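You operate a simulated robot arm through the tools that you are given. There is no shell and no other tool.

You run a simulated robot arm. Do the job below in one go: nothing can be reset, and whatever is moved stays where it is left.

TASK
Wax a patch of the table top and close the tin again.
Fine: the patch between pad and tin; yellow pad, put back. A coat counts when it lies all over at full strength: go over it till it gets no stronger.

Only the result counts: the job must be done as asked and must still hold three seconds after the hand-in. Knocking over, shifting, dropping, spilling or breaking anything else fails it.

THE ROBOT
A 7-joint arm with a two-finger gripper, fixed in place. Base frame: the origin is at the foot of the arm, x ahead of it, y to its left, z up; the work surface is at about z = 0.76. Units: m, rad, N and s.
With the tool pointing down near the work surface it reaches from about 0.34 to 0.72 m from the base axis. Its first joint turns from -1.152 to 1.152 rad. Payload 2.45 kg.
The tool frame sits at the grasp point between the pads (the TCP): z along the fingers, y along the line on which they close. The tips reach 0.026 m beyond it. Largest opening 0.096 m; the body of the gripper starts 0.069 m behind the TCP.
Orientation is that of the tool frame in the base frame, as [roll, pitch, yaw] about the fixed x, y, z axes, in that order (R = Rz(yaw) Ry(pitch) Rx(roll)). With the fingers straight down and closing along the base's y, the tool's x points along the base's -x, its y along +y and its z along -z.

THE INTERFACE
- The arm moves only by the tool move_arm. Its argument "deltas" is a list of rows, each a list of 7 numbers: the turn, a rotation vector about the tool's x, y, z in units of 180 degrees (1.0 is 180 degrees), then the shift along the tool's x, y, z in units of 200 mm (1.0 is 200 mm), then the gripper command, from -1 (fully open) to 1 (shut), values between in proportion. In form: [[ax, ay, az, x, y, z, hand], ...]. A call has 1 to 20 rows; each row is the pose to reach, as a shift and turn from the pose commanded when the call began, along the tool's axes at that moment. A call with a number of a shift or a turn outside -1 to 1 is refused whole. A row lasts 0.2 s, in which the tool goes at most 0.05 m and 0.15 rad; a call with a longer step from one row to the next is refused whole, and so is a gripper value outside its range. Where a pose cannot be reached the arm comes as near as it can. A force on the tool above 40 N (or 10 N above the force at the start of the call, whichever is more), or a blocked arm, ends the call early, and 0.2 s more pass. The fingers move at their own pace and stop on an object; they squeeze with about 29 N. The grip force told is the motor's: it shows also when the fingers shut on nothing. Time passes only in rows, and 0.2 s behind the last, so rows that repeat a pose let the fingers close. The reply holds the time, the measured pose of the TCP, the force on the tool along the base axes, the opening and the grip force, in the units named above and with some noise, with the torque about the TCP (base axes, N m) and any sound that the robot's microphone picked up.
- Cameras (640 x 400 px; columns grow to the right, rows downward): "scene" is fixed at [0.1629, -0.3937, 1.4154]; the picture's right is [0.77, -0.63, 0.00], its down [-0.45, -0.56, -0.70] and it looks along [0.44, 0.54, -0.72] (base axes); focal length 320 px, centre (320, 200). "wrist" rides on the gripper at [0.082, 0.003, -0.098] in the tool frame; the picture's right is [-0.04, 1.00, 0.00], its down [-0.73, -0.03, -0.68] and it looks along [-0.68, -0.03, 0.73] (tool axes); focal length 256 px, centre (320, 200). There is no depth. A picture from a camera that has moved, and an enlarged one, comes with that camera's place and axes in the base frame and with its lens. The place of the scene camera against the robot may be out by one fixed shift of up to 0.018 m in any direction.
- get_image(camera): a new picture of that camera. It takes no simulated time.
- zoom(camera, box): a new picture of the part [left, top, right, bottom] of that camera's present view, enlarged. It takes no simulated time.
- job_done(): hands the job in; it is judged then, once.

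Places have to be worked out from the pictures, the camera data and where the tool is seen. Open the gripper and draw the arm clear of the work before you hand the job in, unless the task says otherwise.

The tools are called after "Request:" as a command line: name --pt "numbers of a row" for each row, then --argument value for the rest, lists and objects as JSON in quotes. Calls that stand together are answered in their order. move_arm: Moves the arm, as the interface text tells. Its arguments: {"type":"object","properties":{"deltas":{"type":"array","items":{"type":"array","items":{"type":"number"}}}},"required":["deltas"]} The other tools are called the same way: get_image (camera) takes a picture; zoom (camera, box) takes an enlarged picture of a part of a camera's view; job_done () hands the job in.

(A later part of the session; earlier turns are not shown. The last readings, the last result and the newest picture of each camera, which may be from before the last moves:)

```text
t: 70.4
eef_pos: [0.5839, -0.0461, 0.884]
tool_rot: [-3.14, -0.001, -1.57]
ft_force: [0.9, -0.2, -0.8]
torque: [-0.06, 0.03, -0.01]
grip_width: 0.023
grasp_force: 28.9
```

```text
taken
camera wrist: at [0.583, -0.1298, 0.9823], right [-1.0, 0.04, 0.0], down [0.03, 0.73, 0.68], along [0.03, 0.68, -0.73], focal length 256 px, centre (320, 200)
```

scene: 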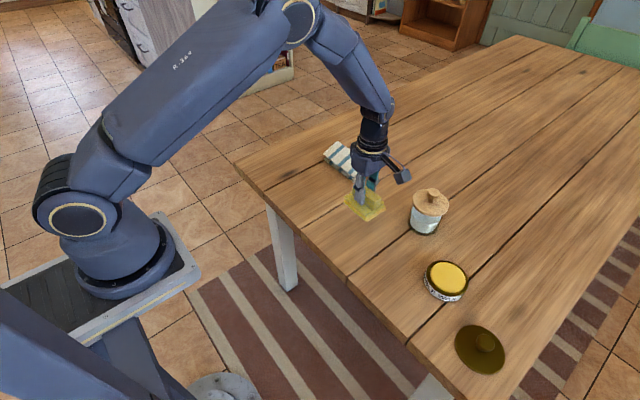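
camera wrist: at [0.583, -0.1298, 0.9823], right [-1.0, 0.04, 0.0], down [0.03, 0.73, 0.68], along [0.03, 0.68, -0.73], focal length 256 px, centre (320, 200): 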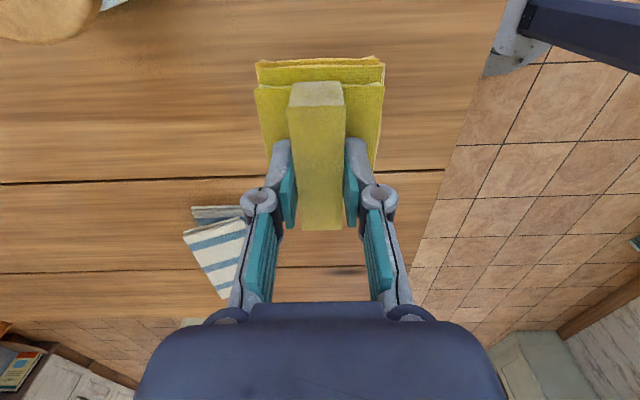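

I am over the midpoint. I lower the pad to just above the table.

Request:
move_arm --pt "0 0 0 0 0 0.02 1" --pt "0 0 0 0 0 0.05 1" --pt "0 0 0 0 0 0.09 1" --pt "0 0 0 0 0 0.13 1" --pt "0 0 0 0 0 0.17 1" --pt "0 0 0 0 0 0.21 1" --pt "0 0 0 0 0 0.25 1" --pt "0 0 0 0 0 0.28 1" --pt "0 0 0 0 0 0.305 1" --pt "0 0 0 0 0 0.325 1" --pt "0 0 0 0 0 0.34 1" --pt "0 0 0 0 0 0.345 1"

Request:
zoom --camera "scene" --box '[310, 170, 430, 270]'

```text
t: 73.0
eef_pos: [0.5839, -0.0477, 0.8164]
tool_rot: [-3.141, 0.003, -1.57]
ft_force: [0.0, -1.0, 0.1]
torque: [0.04, -0.05, 0.0]
grip_width: 0.023
grasp_force: 29.0
```

```text
4.00 times, centred on (370, 220) of scene
camera zoom: at [0.1629, -0.3937, 1.4154], right [0.77, -0.63, 0.0], down [-0.45, -0.56, -0.7], along [0.44, 0.54, -0.72], focal length 1279 px, centre (120, 120)
```

zoom: 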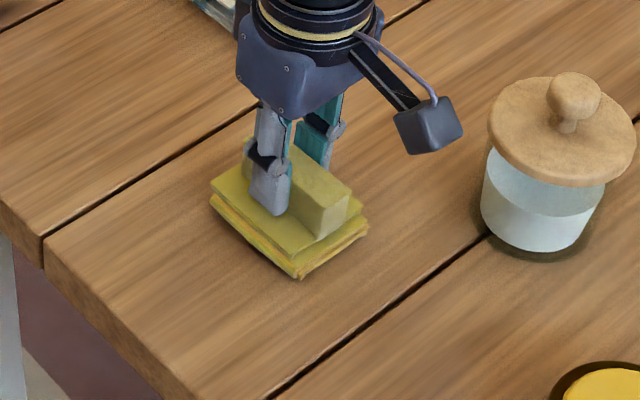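

No contact yet, pad about 4 mm above the wood. I go down in small steps until I feel the table.

Request:
move_arm --pt "0 0 0 0 0 0.005 1" --pt "0 0 0 0 0 0.01 1" --pt "0 0 0 0 0 0.015 1" --pt "0 0 0 0 0 0.02 1" --pt "0 0 0 0 0 0.02 1"

Request:
move_arm --pt "0 0 0 0 0 0.004 1" --pt "0 0 0 0 0 0.004 1"

```text
t: 74.2
eef_pos: [0.5844, -0.0481, 0.8107]
tool_rot: [3.141, 0.0, -1.571]
ft_force: [-0.7, -0.4, -0.1]
torque: [-0.02, -0.01, -0.02]
grip_width: 0.023
grasp_force: 29.1
```

```text
t: 74.8
eef_pos: [0.5837, -0.0486, 0.8114]
tool_rot: [3.141, -0.001, -1.569]
ft_force: [-0.4, 0.6, 0.6]
torque: [-0.05, 0.02, 0.01]
grip_width: 0.0232
grasp_force: 29.3
```

Request:
move_arm --pt "0 0 0 0 0 0.003 1" --pt "0 0 0 0 0 0.003 1"

Request:
move_arm --pt "0 0 0 0 0 0.002 1" --pt "0 0 0 0 0 0.002 1"

```text
t: 75.4
eef_pos: [0.5846, -0.0493, 0.8104]
tool_rot: [-3.141, -0.001, -1.571]
ft_force: [-2.8, 1.8, 6.8]
torque: [-0.02, 0.11, -0.03]
grip_width: 0.0229
grasp_force: 28.7
```

```text
t: 76.0
eef_pos: [0.5845, -0.0492, 0.8118]
tool_rot: [3.14, 0.0, -1.571]
ft_force: [-5.3, 2.2, 11.6]
torque: [0.07, 0.19, -0.05]
grip_width: 0.023
grasp_force: 28.6
```

The pad presses on the wood with 12 N. I make a short test stroke along the grain (±2.5 cm in x) and then lift to see how the coat looks.

Request:
move_arm --pt "0 0 0 0 -0.04 0 1" --pt "0 0 0 0 -0.085 0 1" --pt "0 0 0 0 -0.125 0 1" --pt "0 0 0 0 -0.085 0 1" --pt "0 0 0 0 -0.04 0 1" --pt "0 0 0 0 0 0 1" --pt "0 0 0 0 0.04 0 1" --pt "0 0 0 0 0.085 0 1" --pt "0 0 0 0 0.125 0 1" --pt "0 0 0 0 0.085 0 1" --pt "0 0 0 0 0.04 0 1" --pt "0 0 0 0 0 0 1"

Request:
zoom --camera "scene" --box '[310, 170, 430, 270]'

Request:
get_image --camera "wrist"

```text
t: 78.2
eef_pos: [0.5624, -0.0501, 0.8105]
tool_rot: [3.132, -0.001, -1.571]
ft_force: [-4.3, 0.8, 9.8]
torque: [0.12, 0.01, 0.03]
grip_width: 0.0229
grasp_force: 29.5
stopped in row 11: the force on the tool passed its limit at 45 N (the readings are from after the stop); the commanded pose is now the measured one
```

```text
4.00 times, centred on (370, 220) of scene
camera zoom: at [0.1626, -0.3937, 1.4154], right [0.77, -0.63, 0.0], down [-0.45, -0.56, -0.7], along [0.44, 0.54, -0.72], focal length 1279 px, centre (120, 120)
```

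zoom: 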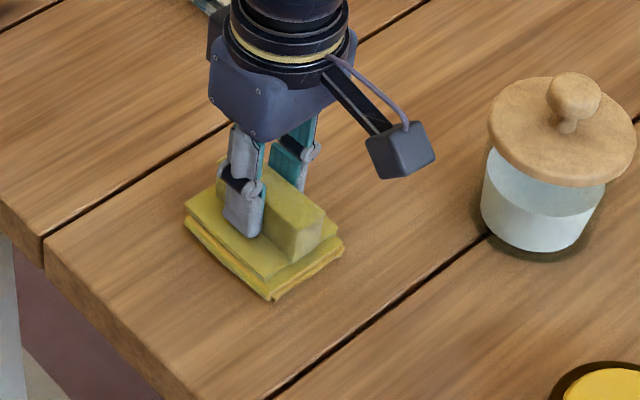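

```text
taken
camera wrist: at [0.5619, -0.1312, 0.9091], right [-1.0, 0.04, 0.01], down [0.04, 0.73, 0.68], along [0.02, 0.68, -0.74], focal length 256 px, centre (320, 200)
```

wrist: 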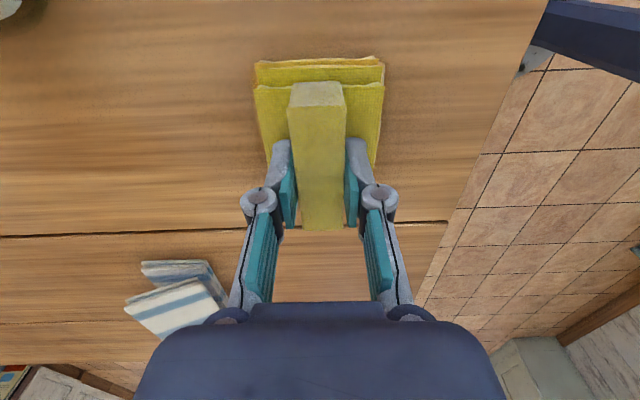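

The force limit tripped at 45 N on the return stroke, so the pad drags harder than I thought; the hand also tilted about half a degree. I lift 4 cm to see the wood and to get a clean reading of the pose.

Request:
move_arm --pt "0 0 0 0 0 -0.01 1" --pt "0 0 0 0 0 -0.03 1" --pt "0 0 0 0 0 -0.06 1" --pt "0 0 0 0 0 -0.1 1" --pt "0 0 0 0 0 -0.14 1" --pt "0 0 0 0 0 -0.18 1" --pt "0 0 0 0 0 -0.2 1" --pt "0 0 0 0 0 -0.2 1"

Request:
zoom --camera "scene" --box '[310, 170, 430, 270]'

Request:
get_image --camera "wrist"

```text
t: 80.0
eef_pos: [0.5617, -0.0497, 0.849]
tool_rot: [3.129, -0.003, -1.571]
ft_force: [-0.2, 0.0, -0.9]
torque: [-0.03, 0.01, 0.02]
grip_width: 0.0228
grasp_force: 28.4
```

```text
4.00 times, centred on (370, 220) of scene
camera zoom: at [0.1629, -0.3937, 1.4154], right [0.77, -0.63, 0.0], down [-0.45, -0.56, -0.7], along [0.44, 0.54, -0.72], focal length 1279 px, centre (120, 120)
```

zoom: 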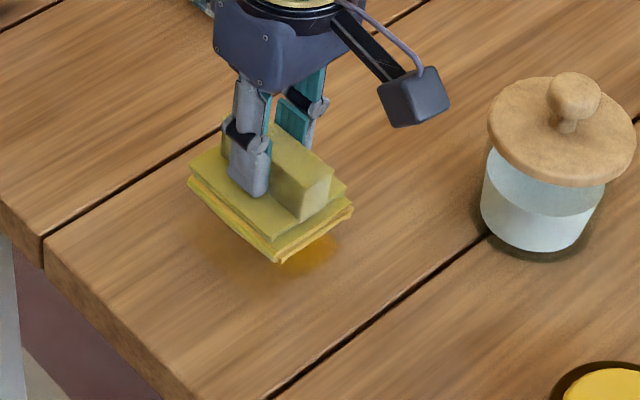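

```text
taken
camera wrist: at [0.5625, -0.1316, 0.9478], right [-1.0, 0.04, 0.01], down [0.04, 0.73, 0.68], along [0.02, 0.68, -0.74], focal length 256 px, centre (320, 200)
```

wrist: 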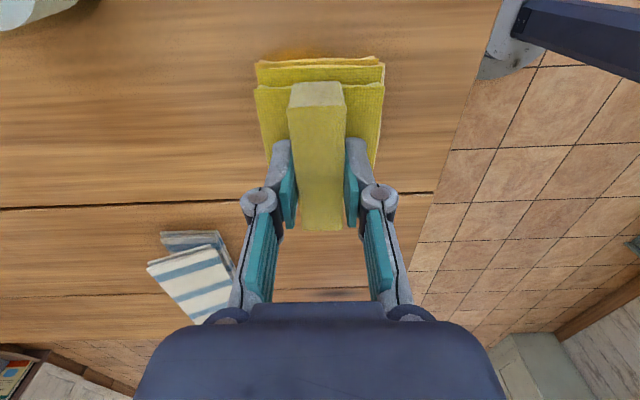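

The test stroke left an orange, clearly visible coat on the wood. I raise further and move aside in +y, levelling the hand again, to see the coat and any patch outline.

Request:
move_arm --pt "0.0038 0 0 0 0 -0.05 1" --pt "0.0038 0 0 -0.05 0 -0.1 1" --pt "0.0038 0 0 -0.1 0 -0.15 1" --pt "0.0038 0 0 -0.16 0 -0.2 1" --pt "0.0038 0 0 -0.23 0 -0.25 1" --pt "0.0038 0 0 -0.3 0 -0.3 1" --pt "0.0038 0 0 -0.37 0 -0.35 1" --pt "0.0038 0 0 -0.44 0 -0.38 1" --pt "0.0038 0 0 -0.52 0 -0.4 1" --pt "0.0038 0 0 -0.6 0 -0.4 1" --pt "0.0038 0 0 -0.68 0 -0.4 1" --pt "0.0038 0 0 -0.74 0 -0.4 1" --pt "0.0038 0 0 -0.78 0 -0.4 1" --pt "0.0038 0 0 -0.8 0 -0.4 1"

Request:
zoom --camera "scene" --box '[310, 170, 430, 270]'

Request:
get_image --camera "scene"

```text
t: 83.0
eef_pos: [0.5653, 0.1103, 0.93]
tool_rot: [3.141, 0.0, -1.571]
ft_force: [0.0, 0.3, -1.3]
torque: [0.03, 0.01, 0.02]
grip_width: 0.023
grasp_force: 28.9
```

```text
4.00 times, centred on (370, 220) of scene
camera zoom: at [0.1629, -0.3937, 1.4154], right [0.77, -0.63, 0.0], down [-0.45, -0.56, -0.7], along [0.44, 0.54, -0.72], focal length 1279 px, centre (120, 120)
```

zoom: 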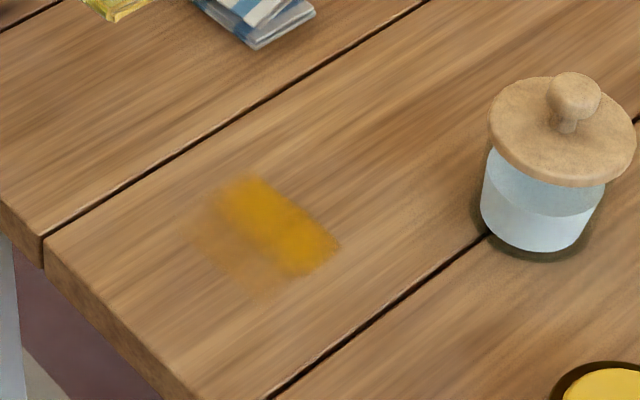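

```text
taken
```

scene: 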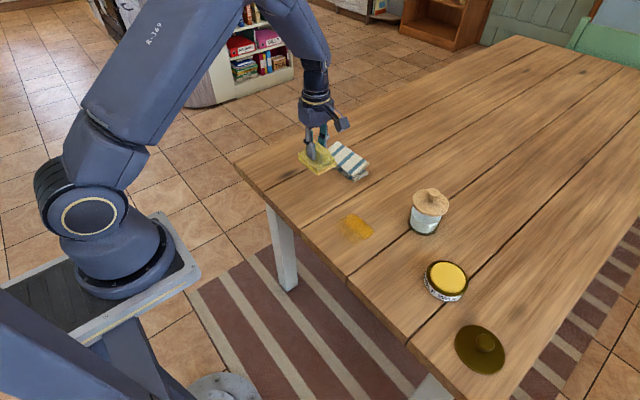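

The coat shows as orange on the wood, strong in one block and faint toward the base. I zoom in on it to find its exact borders.

Request:
zoom --camera "scene" --box '[335, 200, 405, 250]'

Request:
zoom --camera "scene" --box '[290, 130, 350, 190]'

```text
8.00 times, centred on (370, 225) of scene
camera zoom: at [0.1629, -0.3937, 1.4154], right [0.77, -0.63, 0.0], down [-0.45, -0.56, -0.7], along [0.44, 0.54, -0.72], focal length 2559 px, centre (-80, 0)
```

zoom: 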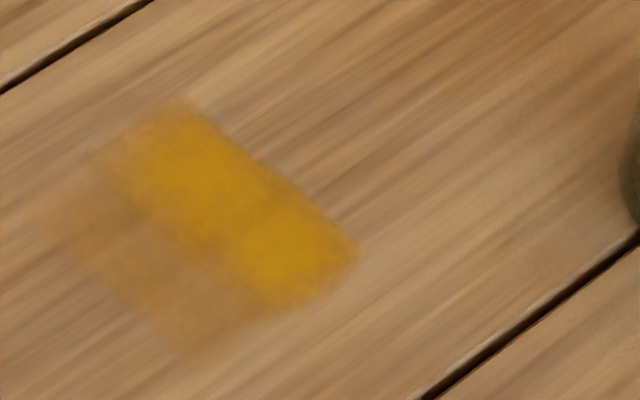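

```text
6.67 times, centred on (320, 160) of scene
camera zoom: at [0.1629, -0.3937, 1.4154], right [0.77, -0.63, 0.0], down [-0.45, -0.56, -0.7], along [0.44, 0.54, -0.72], focal length 2132 px, centre (320, 467)
```

zoom: 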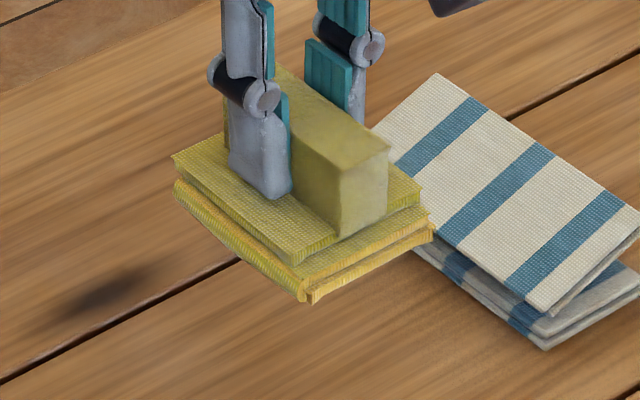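

The coat's +x border is sharp near x ≈ 0.60 although the pad reached beyond it, so that looks like the patch's far border; the other borders just follow the pad. I go back over the coat to rub toward the base next, with less pressure.

Request:
move_arm --pt "0 0 0 0.03 0 0 1" --pt "0 0 0 0.09 0 0 1" --pt "0 0 0 0.16 0.005 0 1" --pt "0 0 0 0.23 0.01 0.02 1" --pt "0 0 0 0.3 0.015 0.05 1" --pt "0 0 0 0.37 0.02 0.1 1" --pt "0 0 0 0.44 0.025 0.15 1" --pt "0 0 0 0.51 0.03 0.2 1" --pt "0 0 0 0.58 0.035 0.25 1" --pt "0 0 0 0.65 0.04 0.3 1" --pt "0 0 0 0.71 0.04 0.35 1" --pt "0 0 0 0.76 0.04 0.4 1" --pt "0 0 0 0.79 0.04 0.45 1" --pt "0 0 0 0.8 0.04 0.5 1" --pt "0 0 0 0.8 0.04 0.54 1" --pt "0 0 0 0.8 0.04 0.57 1" --pt "0 0 0 0.8 0.04 0.58 1" --pt "0 0 0 0.8 0.04 0.58 1"

```text
t: 86.8
eef_pos: [0.5556, -0.0482, 0.8148]
tool_rot: [-3.141, -0.002, -1.571]
ft_force: [-0.2, -0.3, -0.7]
torque: [0.03, -0.03, 0.01]
grip_width: 0.0231
grasp_force: 29.2
```

I feel for the table again in fine steps.

Request:
move_arm --pt "0 0 0 0 0 0.005 1" --pt "0 0 0 0 0 0.01 1" --pt "0 0 0 0 0 0.014 1" --pt "0 0 0 0 0 0.014 1"

Request:
move_arm --pt "0 0 0 0 0 0.003 1" --pt "0 0 0 0 0 0.003 1"

```text
t: 87.8
eef_pos: [0.5549, -0.049, 0.8117]
tool_rot: [-3.141, -0.001, -1.57]
ft_force: [0.0, -0.4, -0.3]
torque: [0.0, 0.01, 0.0]
grip_width: 0.0229
grasp_force: 28.9
```

```text
t: 88.4
eef_pos: [0.5551, -0.0492, 0.8128]
tool_rot: [3.141, -0.002, -1.571]
ft_force: [-0.3, -0.8, -0.7]
torque: [-0.04, -0.01, 0.0]
grip_width: 0.0229
grasp_force: 29.5
```

Request:
move_arm --pt "0 0 0 0 0 0.003 1" --pt "0 0 0 0 0 0.003 1"

Request:
move_arm --pt "0 0 0 0 0 0.003 1" --pt "0 0 0 0 0 0.003 1"

```text
t: 89.0
eef_pos: [0.5559, -0.0484, 0.8106]
tool_rot: [3.141, -0.002, -1.571]
ft_force: [-0.7, 0.7, 1.2]
torque: [-0.01, 0.11, 0.0]
grip_width: 0.0229
grasp_force: 29.0
```

```text
t: 89.6
eef_pos: [0.5564, -0.0506, 0.8123]
tool_rot: [-3.139, -0.002, -1.574]
ft_force: [-4.2, 0.3, 16.1]
torque: [0.06, 0.17, 0.01]
grip_width: 0.0231
grasp_force: 29.2
```

16 N now; I ease off 0.3 mm and make a slow short stroke toward the base, reading the drag.

Request:
move_arm --pt "0 0 0 0 0 -0.0015 1" --pt "0 0 0 0 0.02 -0.0015 1" --pt "0 0 0 0 0.045 -0.0015 1" --pt "0 0 0 0 0.07 -0.0015 1"

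Request:
move_arm --pt "0 0 0 0 0.025 0 1" --pt "0 0 0 0 0.05 0 1" --pt "0 0 0 0 0.075 0 1"

```text
t: 90.6
eef_pos: [0.5421, -0.0479, 0.8103]
tool_rot: [-3.137, 0.0, -1.57]
ft_force: [9.4, 0.7, 17.1]
torque: [-0.02, -0.26, 0.01]
grip_width: 0.0233
grasp_force: 29.0
```

```text
t: 91.4
eef_pos: [0.5275, -0.0507, 0.8101]
tool_rot: [-3.138, -0.002, -1.57]
ft_force: [9.5, 0.2, 18.0]
torque: [0.02, -0.22, -0.02]
grip_width: 0.0232
grasp_force: 28.8
```

Drag is about 9 N at 17 N normal, fine. I look at the coat with the pad at x ≈ 0.527.

Request:
zoom --camera "scene" --box '[320, 190, 410, 260]'

Request:
move_arm --pt "0 0 0 0 -0.015 -0.0015 1" --pt "0 0 0 0 -0.035 -0.0015 1" --pt "0 0 0 0 -0.06 -0.0015 1"

```text
5.71 times, centred on (365, 225) of scene
camera zoom: at [0.1628, -0.3936, 1.4154], right [0.77, -0.63, 0.0], down [-0.45, -0.56, -0.7], along [0.44, 0.54, -0.72], focal length 1828 px, centre (63, 57)
```

zoom: 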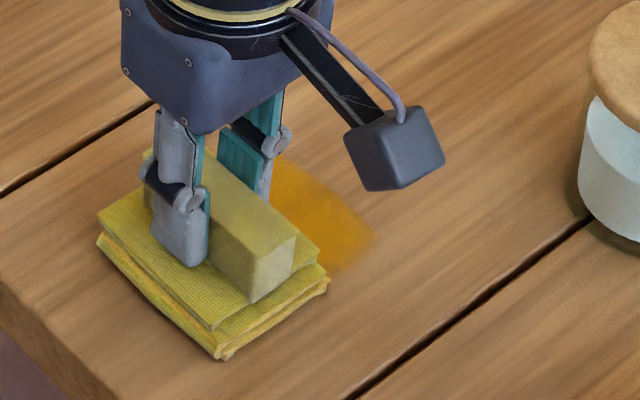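

```text
t: 92.1
eef_pos: [0.5286, -0.0498, 0.8096]
tool_rot: [3.125, -0.004, -1.572]
ft_force: [-5.1, -0.2, 10.1]
torque: [0.14, -0.04, 0.03]
grip_width: 0.023
grasp_force: 28.9
stopped in row 3: the force on the tool passed its limit at 44 N (the readings are from after the stop); the commanded pose is now the measured one
```

Pushing outward (+x) makes the pad stick and jam, while pulling toward the base is smooth. I lift, level the hand, and will only rub in pulling or sideways strokes.

Request:
move_arm --pt "0 0 0 0 0 -0.01 1" --pt "0.0025 0 0 0 0 -0.03 1" --pt "0.0053 0 0 0 0 -0.06 1" --pt "0.0053 0 0 0 0 -0.1 1" --pt "0.0053 0 0 0 0 -0.15 1" --pt "0.0053 0 0 0 0 -0.2 1" --pt "0.0053 0 0 0 0 -0.2 1"

Request:
zoom --camera "scene" --box '[320, 190, 410, 260]'

Request:
get_image --camera "wrist"

```text
t: 93.7
eef_pos: [0.5314, -0.0495, 0.8497]
tool_rot: [-3.138, -0.003, -1.572]
ft_force: [-0.6, -0.8, -0.4]
torque: [-0.01, 0.0, 0.02]
grip_width: 0.0229
grasp_force: 28.9
```

```text
5.71 times, centred on (365, 225) of scene
camera zoom: at [0.1629, -0.3937, 1.4154], right [0.77, -0.63, 0.0], down [-0.45, -0.56, -0.7], along [0.44, 0.54, -0.72], focal length 1828 px, centre (63, 57)
```

zoom: 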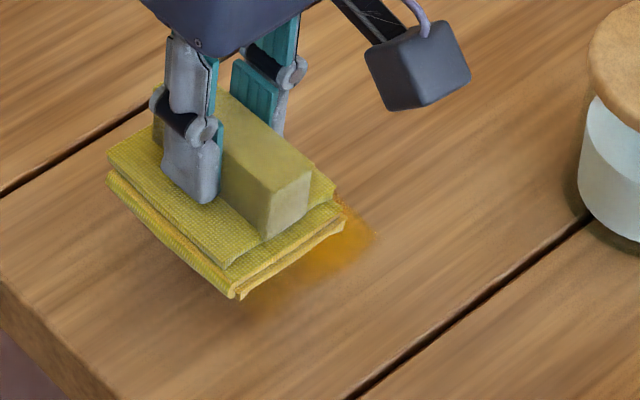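

```text
taken
camera wrist: at [0.5295, -0.1317, 0.9487], right [-1.0, 0.04, 0.0], down [0.03, 0.74, 0.68], along [0.03, 0.68, -0.74], focal length 256 px, centre (320, 200)
```

wrist: 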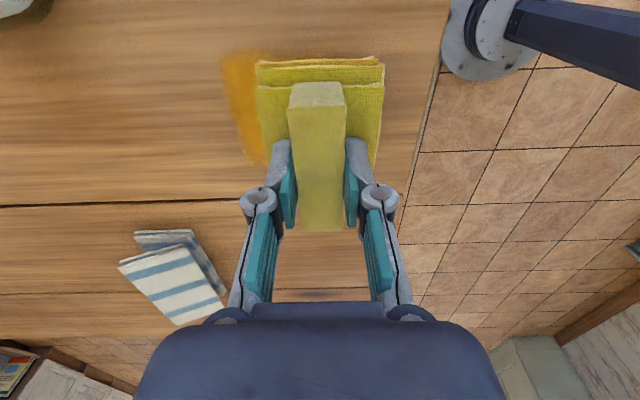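

The coat is growing toward the base. I raise the arm out of the line of sight to see its full outline.

Request:
move_arm --pt "-0.0011 0 0 -0.02 0 -0.05 1" --pt "-0.0011 0 0 -0.06 0 -0.12 1" --pt "-0.0011 0 0 -0.1 0 -0.2 1" --pt "-0.0011 0 0 -0.15 0 -0.28 1" --pt "-0.0011 0 0 -0.2 0 -0.36 1" --pt "-0.0011 0 0 -0.25 0 -0.44 1" --pt "-0.0011 0 0 -0.3 0 -0.5 1" --pt "-0.0011 0 0 -0.35 0 -0.55 1" --pt "-0.0011 0 0 -0.4 0 -0.6 1" --pt "-0.0011 0 0 -0.44 0 -0.63 1" --pt "-0.0011 0 0 -0.46 0 -0.65 1" --pt "-0.0011 0 0 -0.46 0 -0.65 1"

Request:
zoom --camera "scene" --box '[320, 190, 410, 260]'

Request:
get_image --camera "scene"

```text
t: 96.3
eef_pos: [0.5282, 0.0431, 0.9794]
tool_rot: [3.14, -0.005, -1.572]
ft_force: [0.0, 0.1, 0.0]
torque: [-0.03, 0.0, -0.03]
grip_width: 0.023
grasp_force: 28.4
```

```text
5.71 times, centred on (365, 225) of scene
camera zoom: at [0.1629, -0.3937, 1.4154], right [0.77, -0.63, 0.0], down [-0.45, -0.56, -0.7], along [0.44, 0.54, -0.72], focal length 1828 px, centre (63, 57)
```

zoom: 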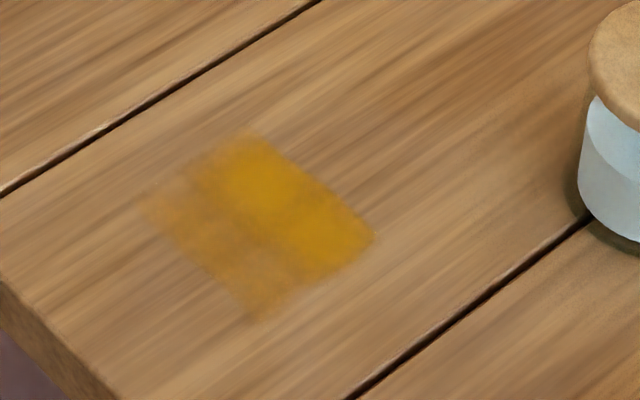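

```text
taken
```

scene: 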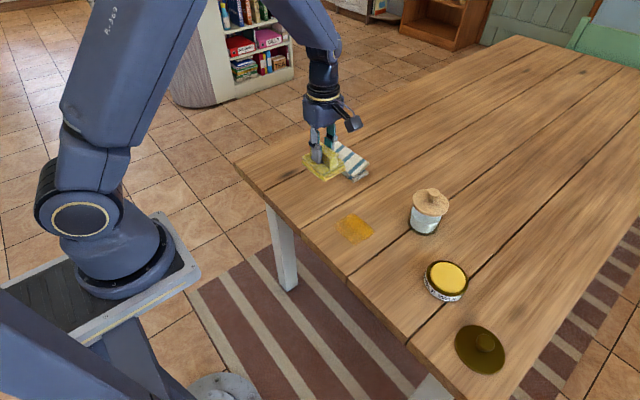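

The coat now spans about x 0.53–0.60 and y -0.09 to -0.01 in the hand's frame, and did not grow where the pad went below x = 0.53: so the patch is about 0.07 m deep in x. I must still test its borders in y, with sideways strokes. I return above it.

Request:
move_arm --pt "0 -0.0013 0 0.02 -0.01 0.06 1" --pt "0 -0.0013 0 0.05 -0.02 0.14 1" --pt "0 -0.0013 0 0.09 -0.035 0.22 1" --pt "0 -0.0013 0 0.13 -0.05 0.3 1" --pt "0 -0.0013 0 0.17 -0.065 0.38 1" --pt "0 -0.0013 0 0.21 -0.08 0.46 1" --pt "0 -0.0013 0 0.25 -0.1 0.54 1" --pt "0 -0.0013 0 0.28 -0.12 0.62 1" --pt "0 -0.0013 0 0.31 -0.13 0.68 1" --pt "0 -0.0013 0 0.31 -0.13 0.74 1" --pt "0 -0.0013 0 0.31 -0.13 0.78 1" --pt "0 -0.0013 0 0.31 -0.13 0.81 1" --pt "0 -0.0013 0 0.31 -0.13 0.825 1" --pt "0 -0.0013 0 0.31 -0.13 0.825 1"

```text
t: 99.3
eef_pos: [0.5553, -0.0206, 0.8146]
tool_rot: [3.141, 0.0, -1.573]
ft_force: [0.2, 0.3, 0.4]
torque: [0.01, 0.01, 0.0]
grip_width: 0.023
grasp_force: 29.3
```

Request:
move_arm --pt "0 0 0 0 0 0.007 1" --pt "0 0 0 0 0 0.014 1" --pt "0 0 0 0 0 0.02 1" --pt "0 0 0 0 0 0.02 1"

Request:
move_arm --pt "0 0 0 0 0 0.003 1" --pt "0 0 0 0 0 0.003 1"

```text
t: 100.3
eef_pos: [0.5552, -0.0193, 0.8104]
tool_rot: [3.14, 0.001, -1.573]
ft_force: [-2.7, 0.1, 7.1]
torque: [-0.36, 0.1, -0.1]
grip_width: 0.023
grasp_force: 29.2
```

```text
t: 100.9
eef_pos: [0.5552, -0.0198, 0.8105]
tool_rot: [-3.141, 0.001, -1.572]
ft_force: [-0.6, -1.0, 10.2]
torque: [-0.12, 0.06, -0.02]
grip_width: 0.0229
grasp_force: 28.9
```

10 N contact. Now a slow sideways stroke toward -y, reading the drag.

Request:
move_arm --pt "0 0 0 0.02 0 0 1" --pt "0 0 0 0.045 0 0 1" --pt "0 0 0 0.07 0 0 1" --pt "0 0 0 0.1 0 0 1"

Request:
move_arm --pt "0 0 0 0.025 0 0 1" --pt "0 0 0 0.05 0 0 1" --pt "0 0 0 0.075 0 0 1" --pt "0 0 0 0.1 0 0 1"

```text
t: 101.9
eef_pos: [0.5564, -0.0377, 0.8106]
tool_rot: [-3.142, 0.001, -1.571]
ft_force: [0.5, 10.4, 18.2]
torque: [0.17, 0.04, -0.03]
grip_width: 0.0228
grasp_force: 28.8
```

```text
t: 102.9
eef_pos: [0.5533, -0.0581, 0.8092]
tool_rot: [3.14, 0.0, -1.571]
ft_force: [0.0, 9.1, 17.7]
torque: [0.22, -0.02, -0.01]
grip_width: 0.0229
grasp_force: 28.7
```

The -y stroke runs well. I continue to y ≈ -0.10 and then carefully reverse.

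Request:
move_arm --pt "0 0 0 0.03 0 0 1" --pt "0 0 0 0.06 0 0 1" --pt "0 0 0 0.09 0 0 1" --pt "0 0 0 0.12 0 0 1" --pt "0 0 0 0.15 0 0 1" --pt "0 0 0 0.18 0 0 1" --pt "0 0 0 0.2 0 0 1"

Request:
move_arm --pt "0 0 0 -0.015 0 0 1" --pt "0 0 0 -0.03 0 0 1" --pt "0 0 0 -0.045 0 0 1"

```text
t: 104.5
eef_pos: [0.5551, -0.0989, 0.8108]
tool_rot: [3.138, 0.002, -1.573]
ft_force: [-0.2, 1.7, 3.5]
torque: [-0.01, -0.01, -0.01]
grip_width: 0.0233
grasp_force: 28.7
```

```text
t: 105.3
eef_pos: [0.5563, -0.09, 0.8095]
tool_rot: [3.139, 0.0, -1.574]
ft_force: [-0.4, -2.8, 5.6]
torque: [-0.18, -0.03, -0.04]
grip_width: 0.0232
grasp_force: 28.8
```

Reversal works fine in y. I stroke back along +y to y ≈ 0.0.

Request:
move_arm --pt "0 0 0 -0.03 0 0.001 1" --pt "0 0 0 -0.06 0 0.001 1" --pt "0 0 0 -0.09 0 0.001 1" --pt "0 0 0 -0.12 0 0.001 1" --pt "0 0 0 -0.15 0 0.001 1" --pt "0 0 0 -0.18 0 0.001 1" --pt "0 0 0 -0.21 0 0.001 1"

Request:
move_arm --pt "0 0 0 -0.03 0 0 1" --pt "0 0 0 -0.06 0 0 1" --pt "0 0 0 -0.09 0 0 1" --pt "0 0 0 -0.12 0 0 1" --pt "0 0 0 -0.15 0 0 1" --pt "0 0 0 -0.18 0 0 1" --pt "0 0 0 -0.21 0 0 1"

```text
t: 106.9
eef_pos: [0.5538, -0.0504, 0.8096]
tool_rot: [3.141, -0.002, -1.571]
ft_force: [0.8, -6.4, 8.7]
torque: [-0.23, -0.05, -0.03]
grip_width: 0.0232
grasp_force: 28.9
```

```text
t: 108.5
eef_pos: [0.5566, -0.0061, 0.8099]
tool_rot: [-3.141, 0.0, -1.573]
ft_force: [0.6, -7.2, 14.1]
torque: [-0.09, 0.0, 0.01]
grip_width: 0.0231
grasp_force: 28.7
```

I check the coat's -y part, now uncovered by the pad.

Request:
zoom --camera "scene" --box '[320, 190, 410, 260]'

Request:
get_image --camera "wrist"

```text
5.71 times, centred on (365, 225) of scene
camera zoom: at [0.1626, -0.3938, 1.4154], right [0.77, -0.63, 0.0], down [-0.45, -0.56, -0.7], along [0.44, 0.54, -0.72], focal length 1828 px, centre (63, 57)
```

zoom: 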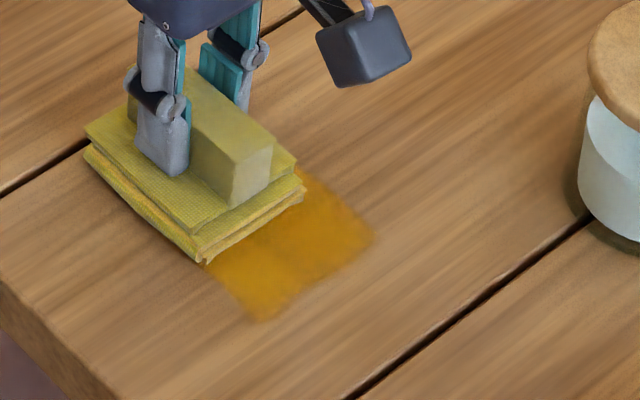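

```text
taken
camera wrist: at [0.5543, -0.0886, 0.908], right [-1.0, 0.04, 0.0], down [0.03, 0.73, 0.68], along [0.03, 0.68, -0.73], focal length 256 px, centre (320, 200)
```

wrist: 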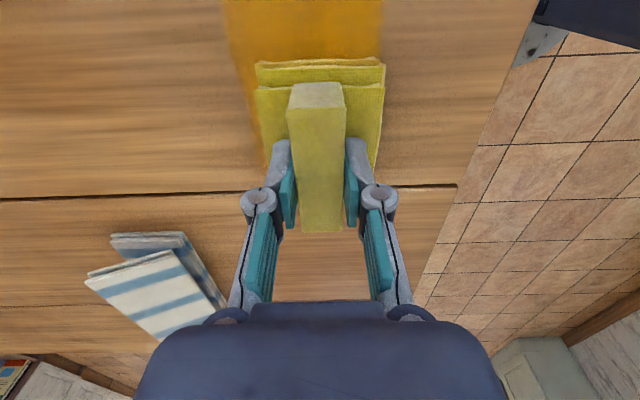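

The -y border of the coat stayed put although the pad went beyond it, so the patch is about 0.08 m square, x 0.524–0.604 and y -0.09 to -0.01. I keep rubbing this lane back and forth in y.

Request:
move_arm --pt "0 0 0 0.03 0.01 0 1" --pt "0 0 0 0.07 0.015 0 1" --pt "0 0 0 0.11 0.015 0 1" --pt "0 0 0 0.15 0.015 0 1" --pt "0 0 0 0.19 0.015 0 1" --pt "0 0 0 0.23 0.015 0 1" --pt "0 0 0 0.27 0.015 0 1" --pt "0 0 0 0.31 0.015 0.001 1" --pt "0 0 0 0.35 0.015 0.002 1" --pt "0 0 0 0.39 0.015 0.002 1" --pt "0 0 0 0.43 0.015 0.002 1" --pt "0 0 0 0.46 0.015 0.002 1"

Request:
move_arm --pt "0 0 0 -0.02 0 0 1" --pt "0 0 0 -0.05 0 0 1" --pt "0 0 0 -0.09 0 0 1" --pt "0 0 0 -0.13 0 0 1" --pt "0 0 0 -0.17 0 0 1" --pt "0 0 0 -0.21 0 -0.001 1" --pt "0 0 0 -0.25 0 -0.002 1" --pt "0 0 0 -0.29 0 -0.002 1" --pt "0 0 0 -0.33 0 -0.002 1" --pt "0 0 0 -0.37 0 -0.002 1" --pt "0 0 0 -0.41 0 -0.002 1" --pt "0 0 0 -0.45 0 -0.002 1"

Request:
zoom --camera "scene" --box '[320, 190, 410, 260]'

```text
t: 111.1
eef_pos: [0.5514, -0.0992, 0.81]
tool_rot: [3.139, 0.0, -1.573]
ft_force: [-1.9, 7.9, 18.7]
torque: [0.23, 0.05, -0.06]
grip_width: 0.0231
grasp_force: 28.6
```

```text
t: 112.1
eef_pos: [0.5525, -0.0754, 0.8105]
tool_rot: [3.141, -0.004, -1.574]
ft_force: [-2.5, -0.3, 9.3]
torque: [0.25, 0.08, 0.05]
grip_width: 0.0232
grasp_force: 29.4
stopped in row 5: the force on the tool passed its limit at 41 N (the readings are from after the stop); the commanded pose is now the measured one
```

```text
5.71 times, centred on (365, 225) of scene
camera zoom: at [0.1626, -0.3937, 1.4154], right [0.77, -0.63, 0.0], down [-0.45, -0.56, -0.7], along [0.44, 0.54, -0.72], focal length 1828 px, centre (63, 57)
```

zoom: 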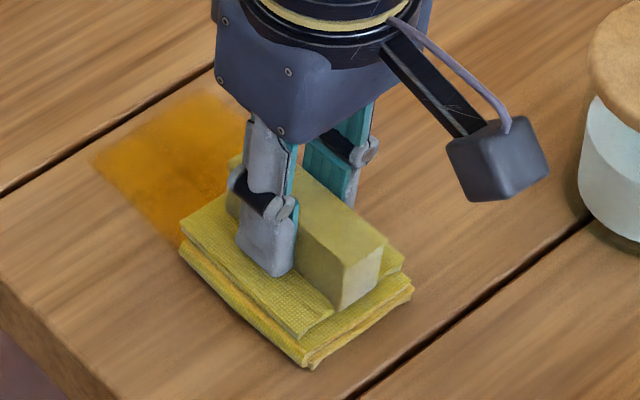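

The limit tripped at 41 N on the way back (pressure had crept up), but I learned that the coat now also reaches to y ≈ +0.027, so the patch is longer in y than I thought. I lift and move aside toward -y to see the whole coat.

Request:
move_arm --pt "0 -0.001 -0.0005 0 0 -0.01 1" --pt "0 -0.001 -0.0005 0 0 -0.03 1" --pt "0 -0.001 -0.0005 0 0 -0.07 1" --pt "0 -0.001 -0.0005 0.02 0 -0.12 1" --pt "0 -0.001 -0.0005 0.06 -0.01 -0.17 1" --pt "0 -0.001 -0.0005 0.12 -0.02 -0.22 1" --pt "0 -0.001 -0.0005 0.18 -0.04 -0.27 1" --pt "0 -0.001 -0.0005 0.24 -0.06 -0.31 1" --pt "0 -0.001 -0.0005 0.3 -0.08 -0.34 1" --pt "0 -0.001 -0.0005 0.36 -0.1 -0.36 1" --pt "0 -0.001 -0.0005 0.42 -0.12 -0.36 1" --pt "0 -0.001 -0.0005 0.48 -0.14 -0.36 1" --pt "0 -0.001 -0.0005 0.52 -0.16 -0.36 1" --pt "0 -0.001 -0.0005 0.54 -0.17 -0.36 1" --pt "0 -0.001 -0.0005 0.55 -0.18 -0.36 1" --pt "0 -0.001 -0.0005 0.55 -0.18 -0.36 1"

Request:
zoom --camera "scene" --box '[310, 180, 410, 260]'

Request:
get_image --camera "wrist"

```text
t: 115.5
eef_pos: [0.5894, -0.1858, 0.8823]
tool_rot: [-3.141, -0.002, -1.572]
ft_force: [0.1, 0.6, -1.2]
torque: [0.02, 0.01, -0.02]
grip_width: 0.0229
grasp_force: 28.9
```

```text
5.00 times, centred on (360, 220) of scene
camera zoom: at [0.1629, -0.3937, 1.4154], right [0.77, -0.63, 0.0], down [-0.45, -0.56, -0.7], along [0.44, 0.54, -0.72], focal length 1599 px, centre (120, 100)
```

zoom: 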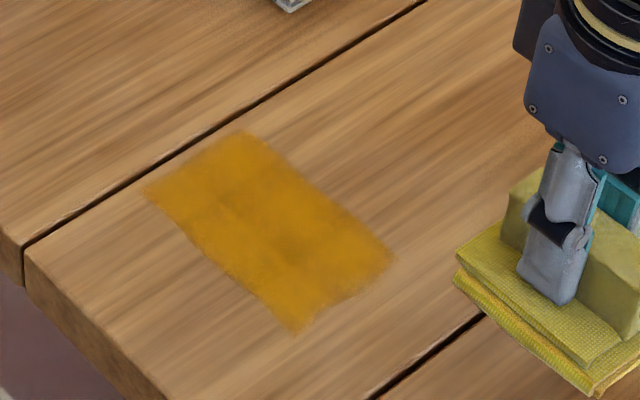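

```text
taken
camera wrist: at [0.5872, -0.2678, 0.9801], right [-1.0, 0.04, 0.0], down [0.03, 0.73, 0.68], along [0.03, 0.68, -0.74], focal length 256 px, centre (320, 200)
```

wrist: 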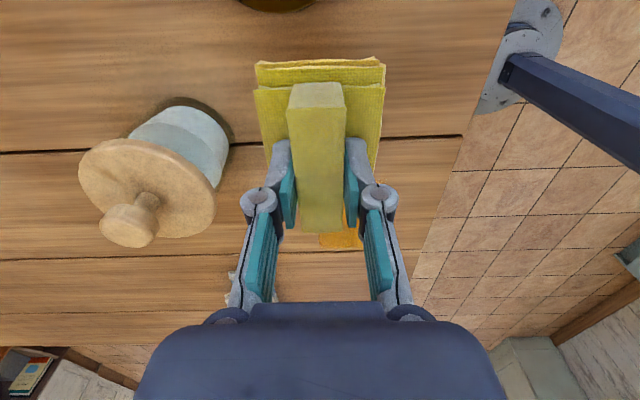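

The coat is now a clear rectangle, about 0.07 m in x by 0.12 m in y. I zoom closely to judge its evenness and borders.

Request:
zoom --camera "scene" --box '[332, 200, 402, 250]'

Request:
zoom --camera "wrist" --box '[240, 40, 400, 140]'

```text
8.00 times, centred on (367, 225) of scene
camera zoom: at [0.1629, -0.3937, 1.4154], right [0.77, -0.63, 0.0], down [-0.45, -0.56, -0.7], along [0.44, 0.54, -0.72], focal length 2559 px, centre (-56, 0)
```

zoom: 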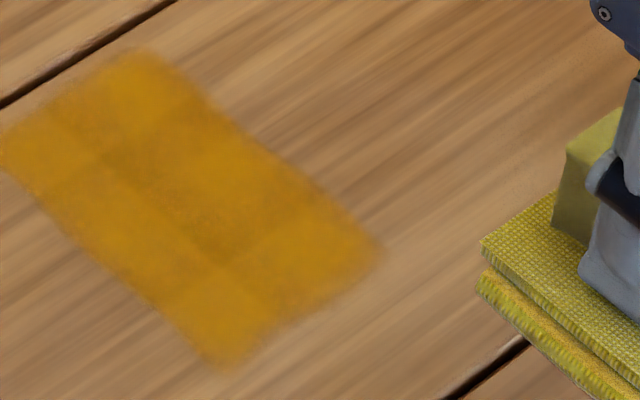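

```text
4.00 times, centred on (320, 90) of wrist
camera zoom: at [0.5872, -0.2678, 0.9801], right [-1.0, 0.04, 0.0], down [0.03, 0.73, 0.68], along [0.03, 0.68, -0.74], focal length 1024 px, centre (320, 640)
```

zoom: 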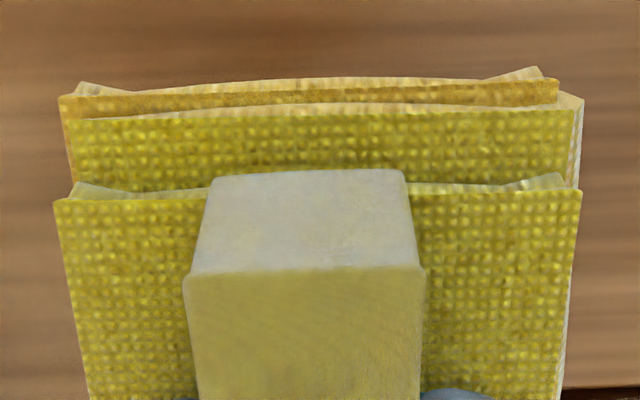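

The coat looks even but the pad's underside has lost much of its orange, so I fetch more wax: I move back over the tin.

Request:
move_arm --pt "0 0 0 0.02 -0.003 0 1" --pt "0 0 0 0.06 -0.01 0 1" --pt "0 0 0 0.12 -0.02 0 1" --pt "0 0 0 0.18 -0.03 0 1" --pt "0 0 0 0.24 -0.04 0 1" --pt "0 0 0 0.3 -0.05 0 1" --pt "0 0 0 0.36 -0.06 0 1" --pt "0 0 0 0.42 -0.07 0 1" --pt "0 0 0 0.47 -0.08 0 1" --pt "0 0 0 0.51 -0.087 0 1" --pt "0 0 0 0.529 -0.09 0 1" --pt "0 0 0 0.529 -0.09 0 1"

Request:
zoom --camera "scene" --box '[390, 200, 510, 310]'

```text
t: 118.1
eef_pos: [0.607, -0.2906, 0.8811]
tool_rot: [3.142, -0.002, -1.573]
ft_force: [-0.7, 0.5, -0.3]
torque: [0.01, -0.02, -0.05]
grip_width: 0.0228
grasp_force: 29.3
```

```text
3.64 times, centred on (450, 255) of scene
camera zoom: at [0.1629, -0.3937, 1.4154], right [0.77, -0.63, 0.0], down [-0.45, -0.56, -0.7], along [0.44, 0.54, -0.72], focal length 1163 px, centre (-153, 0)
```

zoom: 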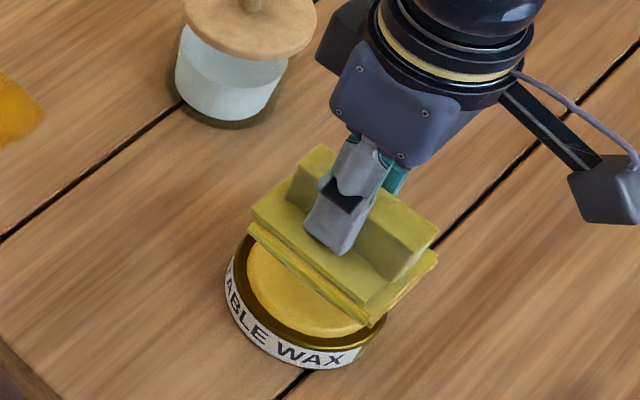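

Over the wax again. I lower to just above it, then feel for contact.

Request:
move_arm --pt "0 0 0 0 0 0.015 1" --pt "0 0 0 0 0 0.04 1" --pt "0 0 0 0 0 0.07 1" --pt "0 0 0 0 0 0.1 1" --pt "0 0 0 0 0 0.13 1" --pt "0 0 0 0 0 0.155 1" --pt "0 0 0 0 0 0.175 1" --pt "0 0 0 0 0 0.19 1" --pt "0 0 0 0 0 0.198 1" --pt "0 0 0 0 0 0.198 1"

Request:
move_arm --pt "0 0 0 0 0 0.003 1" --pt "0 0 0 0 0 0.003 1"

Request:
move_arm --pt "0 0 0 0 0 0.003 1" --pt "0 0 0 0 0 0.003 1"

```text
t: 120.3
eef_pos: [0.6055, -0.2922, 0.8432]
tool_rot: [-3.14, -0.001, -1.572]
ft_force: [-0.3, 0.4, -1.5]
torque: [0.0, -0.02, 0.0]
grip_width: 0.0229
grasp_force: 29.1
```

```text
t: 120.9
eef_pos: [0.6055, -0.2899, 0.8424]
tool_rot: [3.141, -0.001, -1.573]
ft_force: [-0.4, 0.2, -1.0]
torque: [-0.01, 0.0, -0.04]
grip_width: 0.023
grasp_force: 28.5
```

```text
t: 121.5
eef_pos: [0.6059, -0.2898, 0.842]
tool_rot: [3.142, -0.002, -1.572]
ft_force: [0.4, 0.0, -0.1]
torque: [-0.01, 0.04, -0.01]
grip_width: 0.0232
grasp_force: 28.7
```

Request:
move_arm --pt "0 0 0 0 0 0.003 1" --pt "0 0 0 0 0 0.003 1"

Request:
move_arm --pt "0 0 0 0 0 0.003 1" --pt "0 0 0 0 0 0.003 1"

```text
t: 122.1
eef_pos: [0.606, -0.2906, 0.8404]
tool_rot: [-3.14, -0.002, -1.573]
ft_force: [-2.0, 1.9, 6.9]
torque: [-0.04, 0.04, -0.03]
grip_width: 0.0231
grasp_force: 28.4
```

```text
t: 122.7
eef_pos: [0.6067, -0.2906, 0.8416]
tool_rot: [-3.14, -0.002, -1.572]
ft_force: [-4.1, 3.3, 14.0]
torque: [0.12, 0.12, 0.01]
grip_width: 0.0228
grasp_force: 28.6
```

14 N on the wax. I press slightly more and hold about a second so that it takes a full load.

Request:
move_arm --pt "0 0 0 0 0 0.002 1" --pt "0 0 0 0 0 0.002 1" --pt "0 0 0 0 0 0.002 1" --pt "0 0 0 0 0 0.002 1" --pt "0 0 0 0 0 0.002 1" --pt "0 0 0 0 0 0.002 1"

Request:
move_arm --pt "0 0 0 0 0 -0.005 1" --pt "0 0 0 0 0 -0.015 1" --pt "0 0 0 0 0 -0.03 1" --pt "0 0 0 0 0 -0.05 1" --pt "0 0 0 0 0 -0.075 1" --pt "0 0 0 0 0 -0.1 1" --pt "0 0 0 0 0 -0.13 1" --pt "0 0 0 0 0 -0.16 1" --pt "0 0 0 0 0 -0.19 1" --pt "0 0 0 0 0 -0.21 1" --pt "0 0 0 0 0 -0.21 1"

Request:
zoom --camera "wrist" --box '[240, 40, 400, 140]'

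Request:
zoom --camera "scene" --box '[390, 200, 510, 310]'

```text
t: 124.1
eef_pos: [0.6059, -0.2918, 0.8392]
tool_rot: [-3.138, -0.002, -1.573]
ft_force: [-1.2, 2.1, 23.5]
torque: [0.05, 0.0, 0.0]
grip_width: 0.023
grasp_force: 29.2
```

```text
t: 126.5
eef_pos: [0.6057, -0.2912, 0.8827]
tool_rot: [3.142, -0.004, -1.573]
ft_force: [0.0, 0.4, 0.3]
torque: [-0.02, 0.01, 0.0]
grip_width: 0.0231
grasp_force: 29.0
```

```text
4.00 times, centred on (320, 90) of wrist
camera zoom: at [0.605, -0.3733, 0.9805], right [-1.0, 0.04, 0.0], down [0.03, 0.73, 0.68], along [0.03, 0.68, -0.74], focal length 1024 px, centre (320, 640)
```

zoom: 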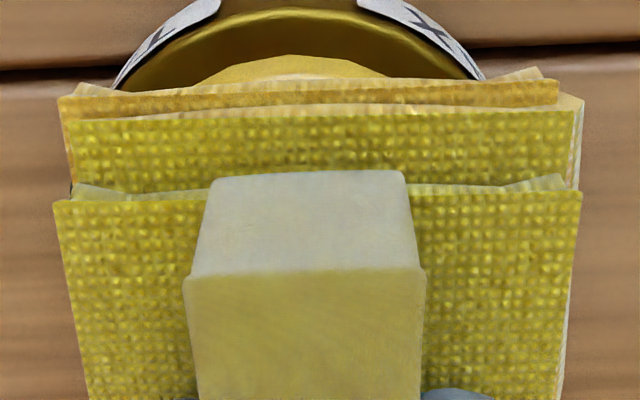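

```text
3.64 times, centred on (450, 255) of scene
camera zoom: at [0.1629, -0.3937, 1.4154], right [0.77, -0.63, 0.0], down [-0.45, -0.56, -0.7], along [0.44, 0.54, -0.72], focal length 1163 px, centre (-153, 0)
```

zoom: 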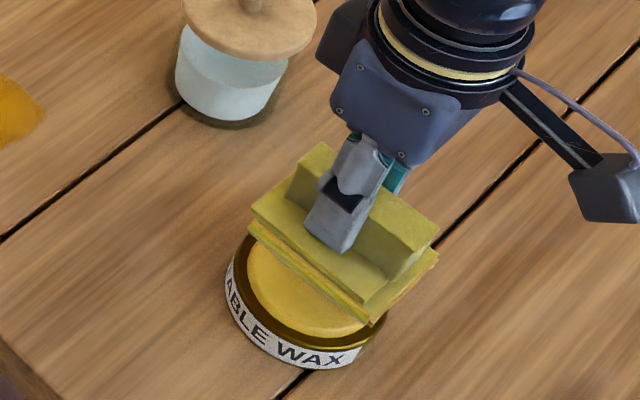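

The pad has wax again and the tin is unmoved. I carry it back, this time to the +y end of the coat (y ≈ +0.03), to test the border there.

Request:
move_arm --pt "0 -0.0008 -0.0005 -0.02 0.003 0 1" --pt "0 -0.0008 -0.0005 -0.06 0.01 0 1" --pt "0 -0.0008 -0.0005 -0.12 0.02 0 1" --pt "0 -0.0008 -0.0005 -0.19 0.03 0 1" --pt "0 -0.0008 -0.0005 -0.26 0.045 0 1" --pt "0 -0.0008 -0.0005 -0.33 0.06 0 1" --pt "0 -0.0008 -0.0005 -0.4 0.075 0 1" --pt "0 -0.0008 -0.0005 -0.47 0.09 0 1" --pt "0 -0.0008 -0.0005 -0.54 0.1 0 1" --pt "0 -0.0008 -0.0005 -0.61 0.11 0 1" --pt "0 -0.0008 -0.0005 -0.68 0.12 0 1" --pt "0 -0.0008 -0.0005 -0.74 0.125 0 1" --pt "0 -0.0008 -0.0005 -0.78 0.13 0 1" --pt "0 -0.0008 -0.0005 -0.8 0.13 0 1"

Request:
move_arm --pt "0 0 0 -0.02 0.003 0 1" --pt "0 0 0 -0.06 0.01 0 1" --pt "0 0 0 -0.12 0.02 0 1" --pt "0 0 0 -0.19 0.03 0 1" --pt "0 0 0 -0.26 0.04 0 1" --pt "0 0 0 -0.33 0.05 0.03 1" --pt "0 0 0 -0.4 0.06 0.06 1" --pt "0 0 0 -0.47 0.07 0.1 1" --pt "0 0 0 -0.54 0.08 0.14 1" --pt "0 0 0 -0.61 0.085 0.18 1" --pt "0 0 0 -0.68 0.09 0.22 1" --pt "0 0 0 -0.74 0.095 0.26 1" --pt "0 0 0 -0.78 0.095 0.29 1" --pt "0 0 0 -0.8 0.095 0.31 1" --pt "0 0 0 -0.8 0.095 0.325 1" --pt "0 0 0 -0.8 0.095 0.335 1" --pt "0 0 0 -0.8 0.095 0.335 1"

```text
t: 129.5
eef_pos: [0.581, -0.1313, 0.882]
tool_rot: [3.141, 0.001, -1.57]
ft_force: [-0.6, 0.1, 0.5]
torque: [0.02, -0.01, 0.0]
grip_width: 0.0229
grasp_force: 29.3
```

```text
t: 133.1
eef_pos: [0.5607, 0.0278, 0.8145]
tool_rot: [3.14, 0.003, -1.573]
ft_force: [0.0, -0.2, 0.3]
torque: [0.02, 0.0, -0.02]
grip_width: 0.023
grasp_force: 29.3
```

Request:
move_arm --pt "0 0 0 0 0 0.008 1" --pt "0 0 0 0 0 0.015 1" --pt "0 0 0 0 0 0.021 1" --pt "0 0 0 0 0 0.021 1"

Request:
move_arm --pt "0 0 0 0 0 0.003 1" --pt "0 0 0 0 0 0.003 1"

Request:
move_arm --pt "0 0 0 0 0 0.002 1" --pt "0 0 0 0 0 0.002 1"

```text
t: 134.1
eef_pos: [0.5615, 0.0295, 0.8099]
tool_rot: [3.142, 0.002, -1.571]
ft_force: [0.0, -0.4, -0.6]
torque: [0.04, 0.01, 0.01]
grip_width: 0.0231
grasp_force: 29.3
```

```text
t: 134.7
eef_pos: [0.5613, 0.0289, 0.8095]
tool_rot: [-3.141, 0.002, -1.572]
ft_force: [-0.4, -0.4, -1.4]
torque: [0.0, 0.02, 0.0]
grip_width: 0.0231
grasp_force: 29.4
```

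```text
t: 135.3
eef_pos: [0.5613, 0.0296, 0.8105]
tool_rot: [3.141, 0.002, -1.569]
ft_force: [-0.1, -0.3, 0.8]
torque: [-0.04, 0.03, 0.01]
grip_width: 0.0231
grasp_force: 29.4
```

Request:
move_arm --pt "0 0 0 0 0 0.002 1" --pt "0 0 0 0 0 0.002 1"

Request:
move_arm --pt "0 0 0 0 0 0.0015 1" --pt "0 0 0 0 0 0.0015 1"

```text
t: 135.9
eef_pos: [0.5618, 0.0298, 0.8091]
tool_rot: [-3.139, 0.0, -1.571]
ft_force: [-3.0, 0.5, 11.8]
torque: [-0.45, 0.12, -0.12]
grip_width: 0.0231
grasp_force: 29.3
```

```text
t: 136.5
eef_pos: [0.561, 0.0273, 0.8095]
tool_rot: [-3.139, 0.002, -1.571]
ft_force: [-6.3, -0.2, 22.5]
torque: [-0.15, 0.19, -0.03]
grip_width: 0.023
grasp_force: 29.1
```

22 N; I ease off and stroke slowly toward -y in short sections, watching the force.

Request:
move_arm --pt "0 0 0 0.01 0 -0.002 1" --pt "0 0 0 0.03 0 -0.002 1" --pt "0 0 0 0.06 0 -0.002 1" --pt "0 0 0 0.09 0 -0.002 1" --pt "0 0 0 0.12 0 -0.002 1" --pt "0 0 0 0.15 0 -0.002 1"

Request:
move_arm --pt "0 0 0 0.03 0 0 1" --pt "0 0 0 0.06 0 0 1" --pt "0 0 0 0.09 0 0 1" --pt "0 0 0 0.12 0 0 1" --pt "0 0 0 0.15 0 0 1" --pt "0 0 0 0.18 0 0 1" --pt "0 0 0 0.21 0 0 1"

Request:
zoom --camera "scene" --box '[320, 190, 410, 260]'

```text
t: 137.9
eef_pos: [0.5627, -0.0008, 0.8089]
tool_rot: [-3.14, 0.002, -1.571]
ft_force: [-0.1, 7.3, 13.8]
torque: [0.21, 0.04, -0.1]
grip_width: 0.0231
grasp_force: 29.0
```

```text
t: 139.5
eef_pos: [0.5608, -0.0447, 0.8093]
tool_rot: [-3.141, 0.002, -1.573]
ft_force: [0.8, 2.9, 5.3]
torque: [-0.06, -0.01, -0.04]
grip_width: 0.0229
grasp_force: 29.2
```

```text
5.71 times, centred on (365, 225) of scene
camera zoom: at [0.1628, -0.3936, 1.4154], right [0.77, -0.63, 0.0], down [-0.45, -0.56, -0.7], along [0.44, 0.54, -0.72], focal length 1828 px, centre (63, 57)
```

zoom: 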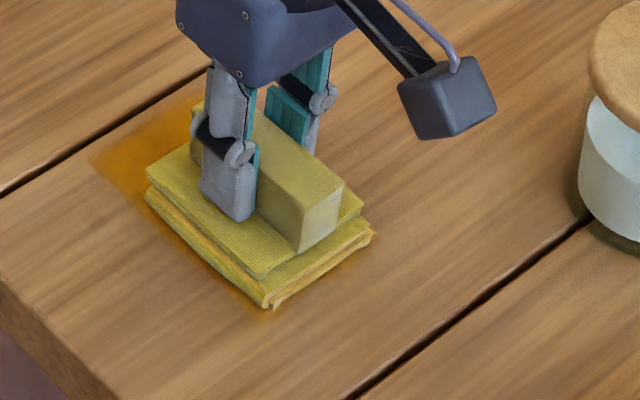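

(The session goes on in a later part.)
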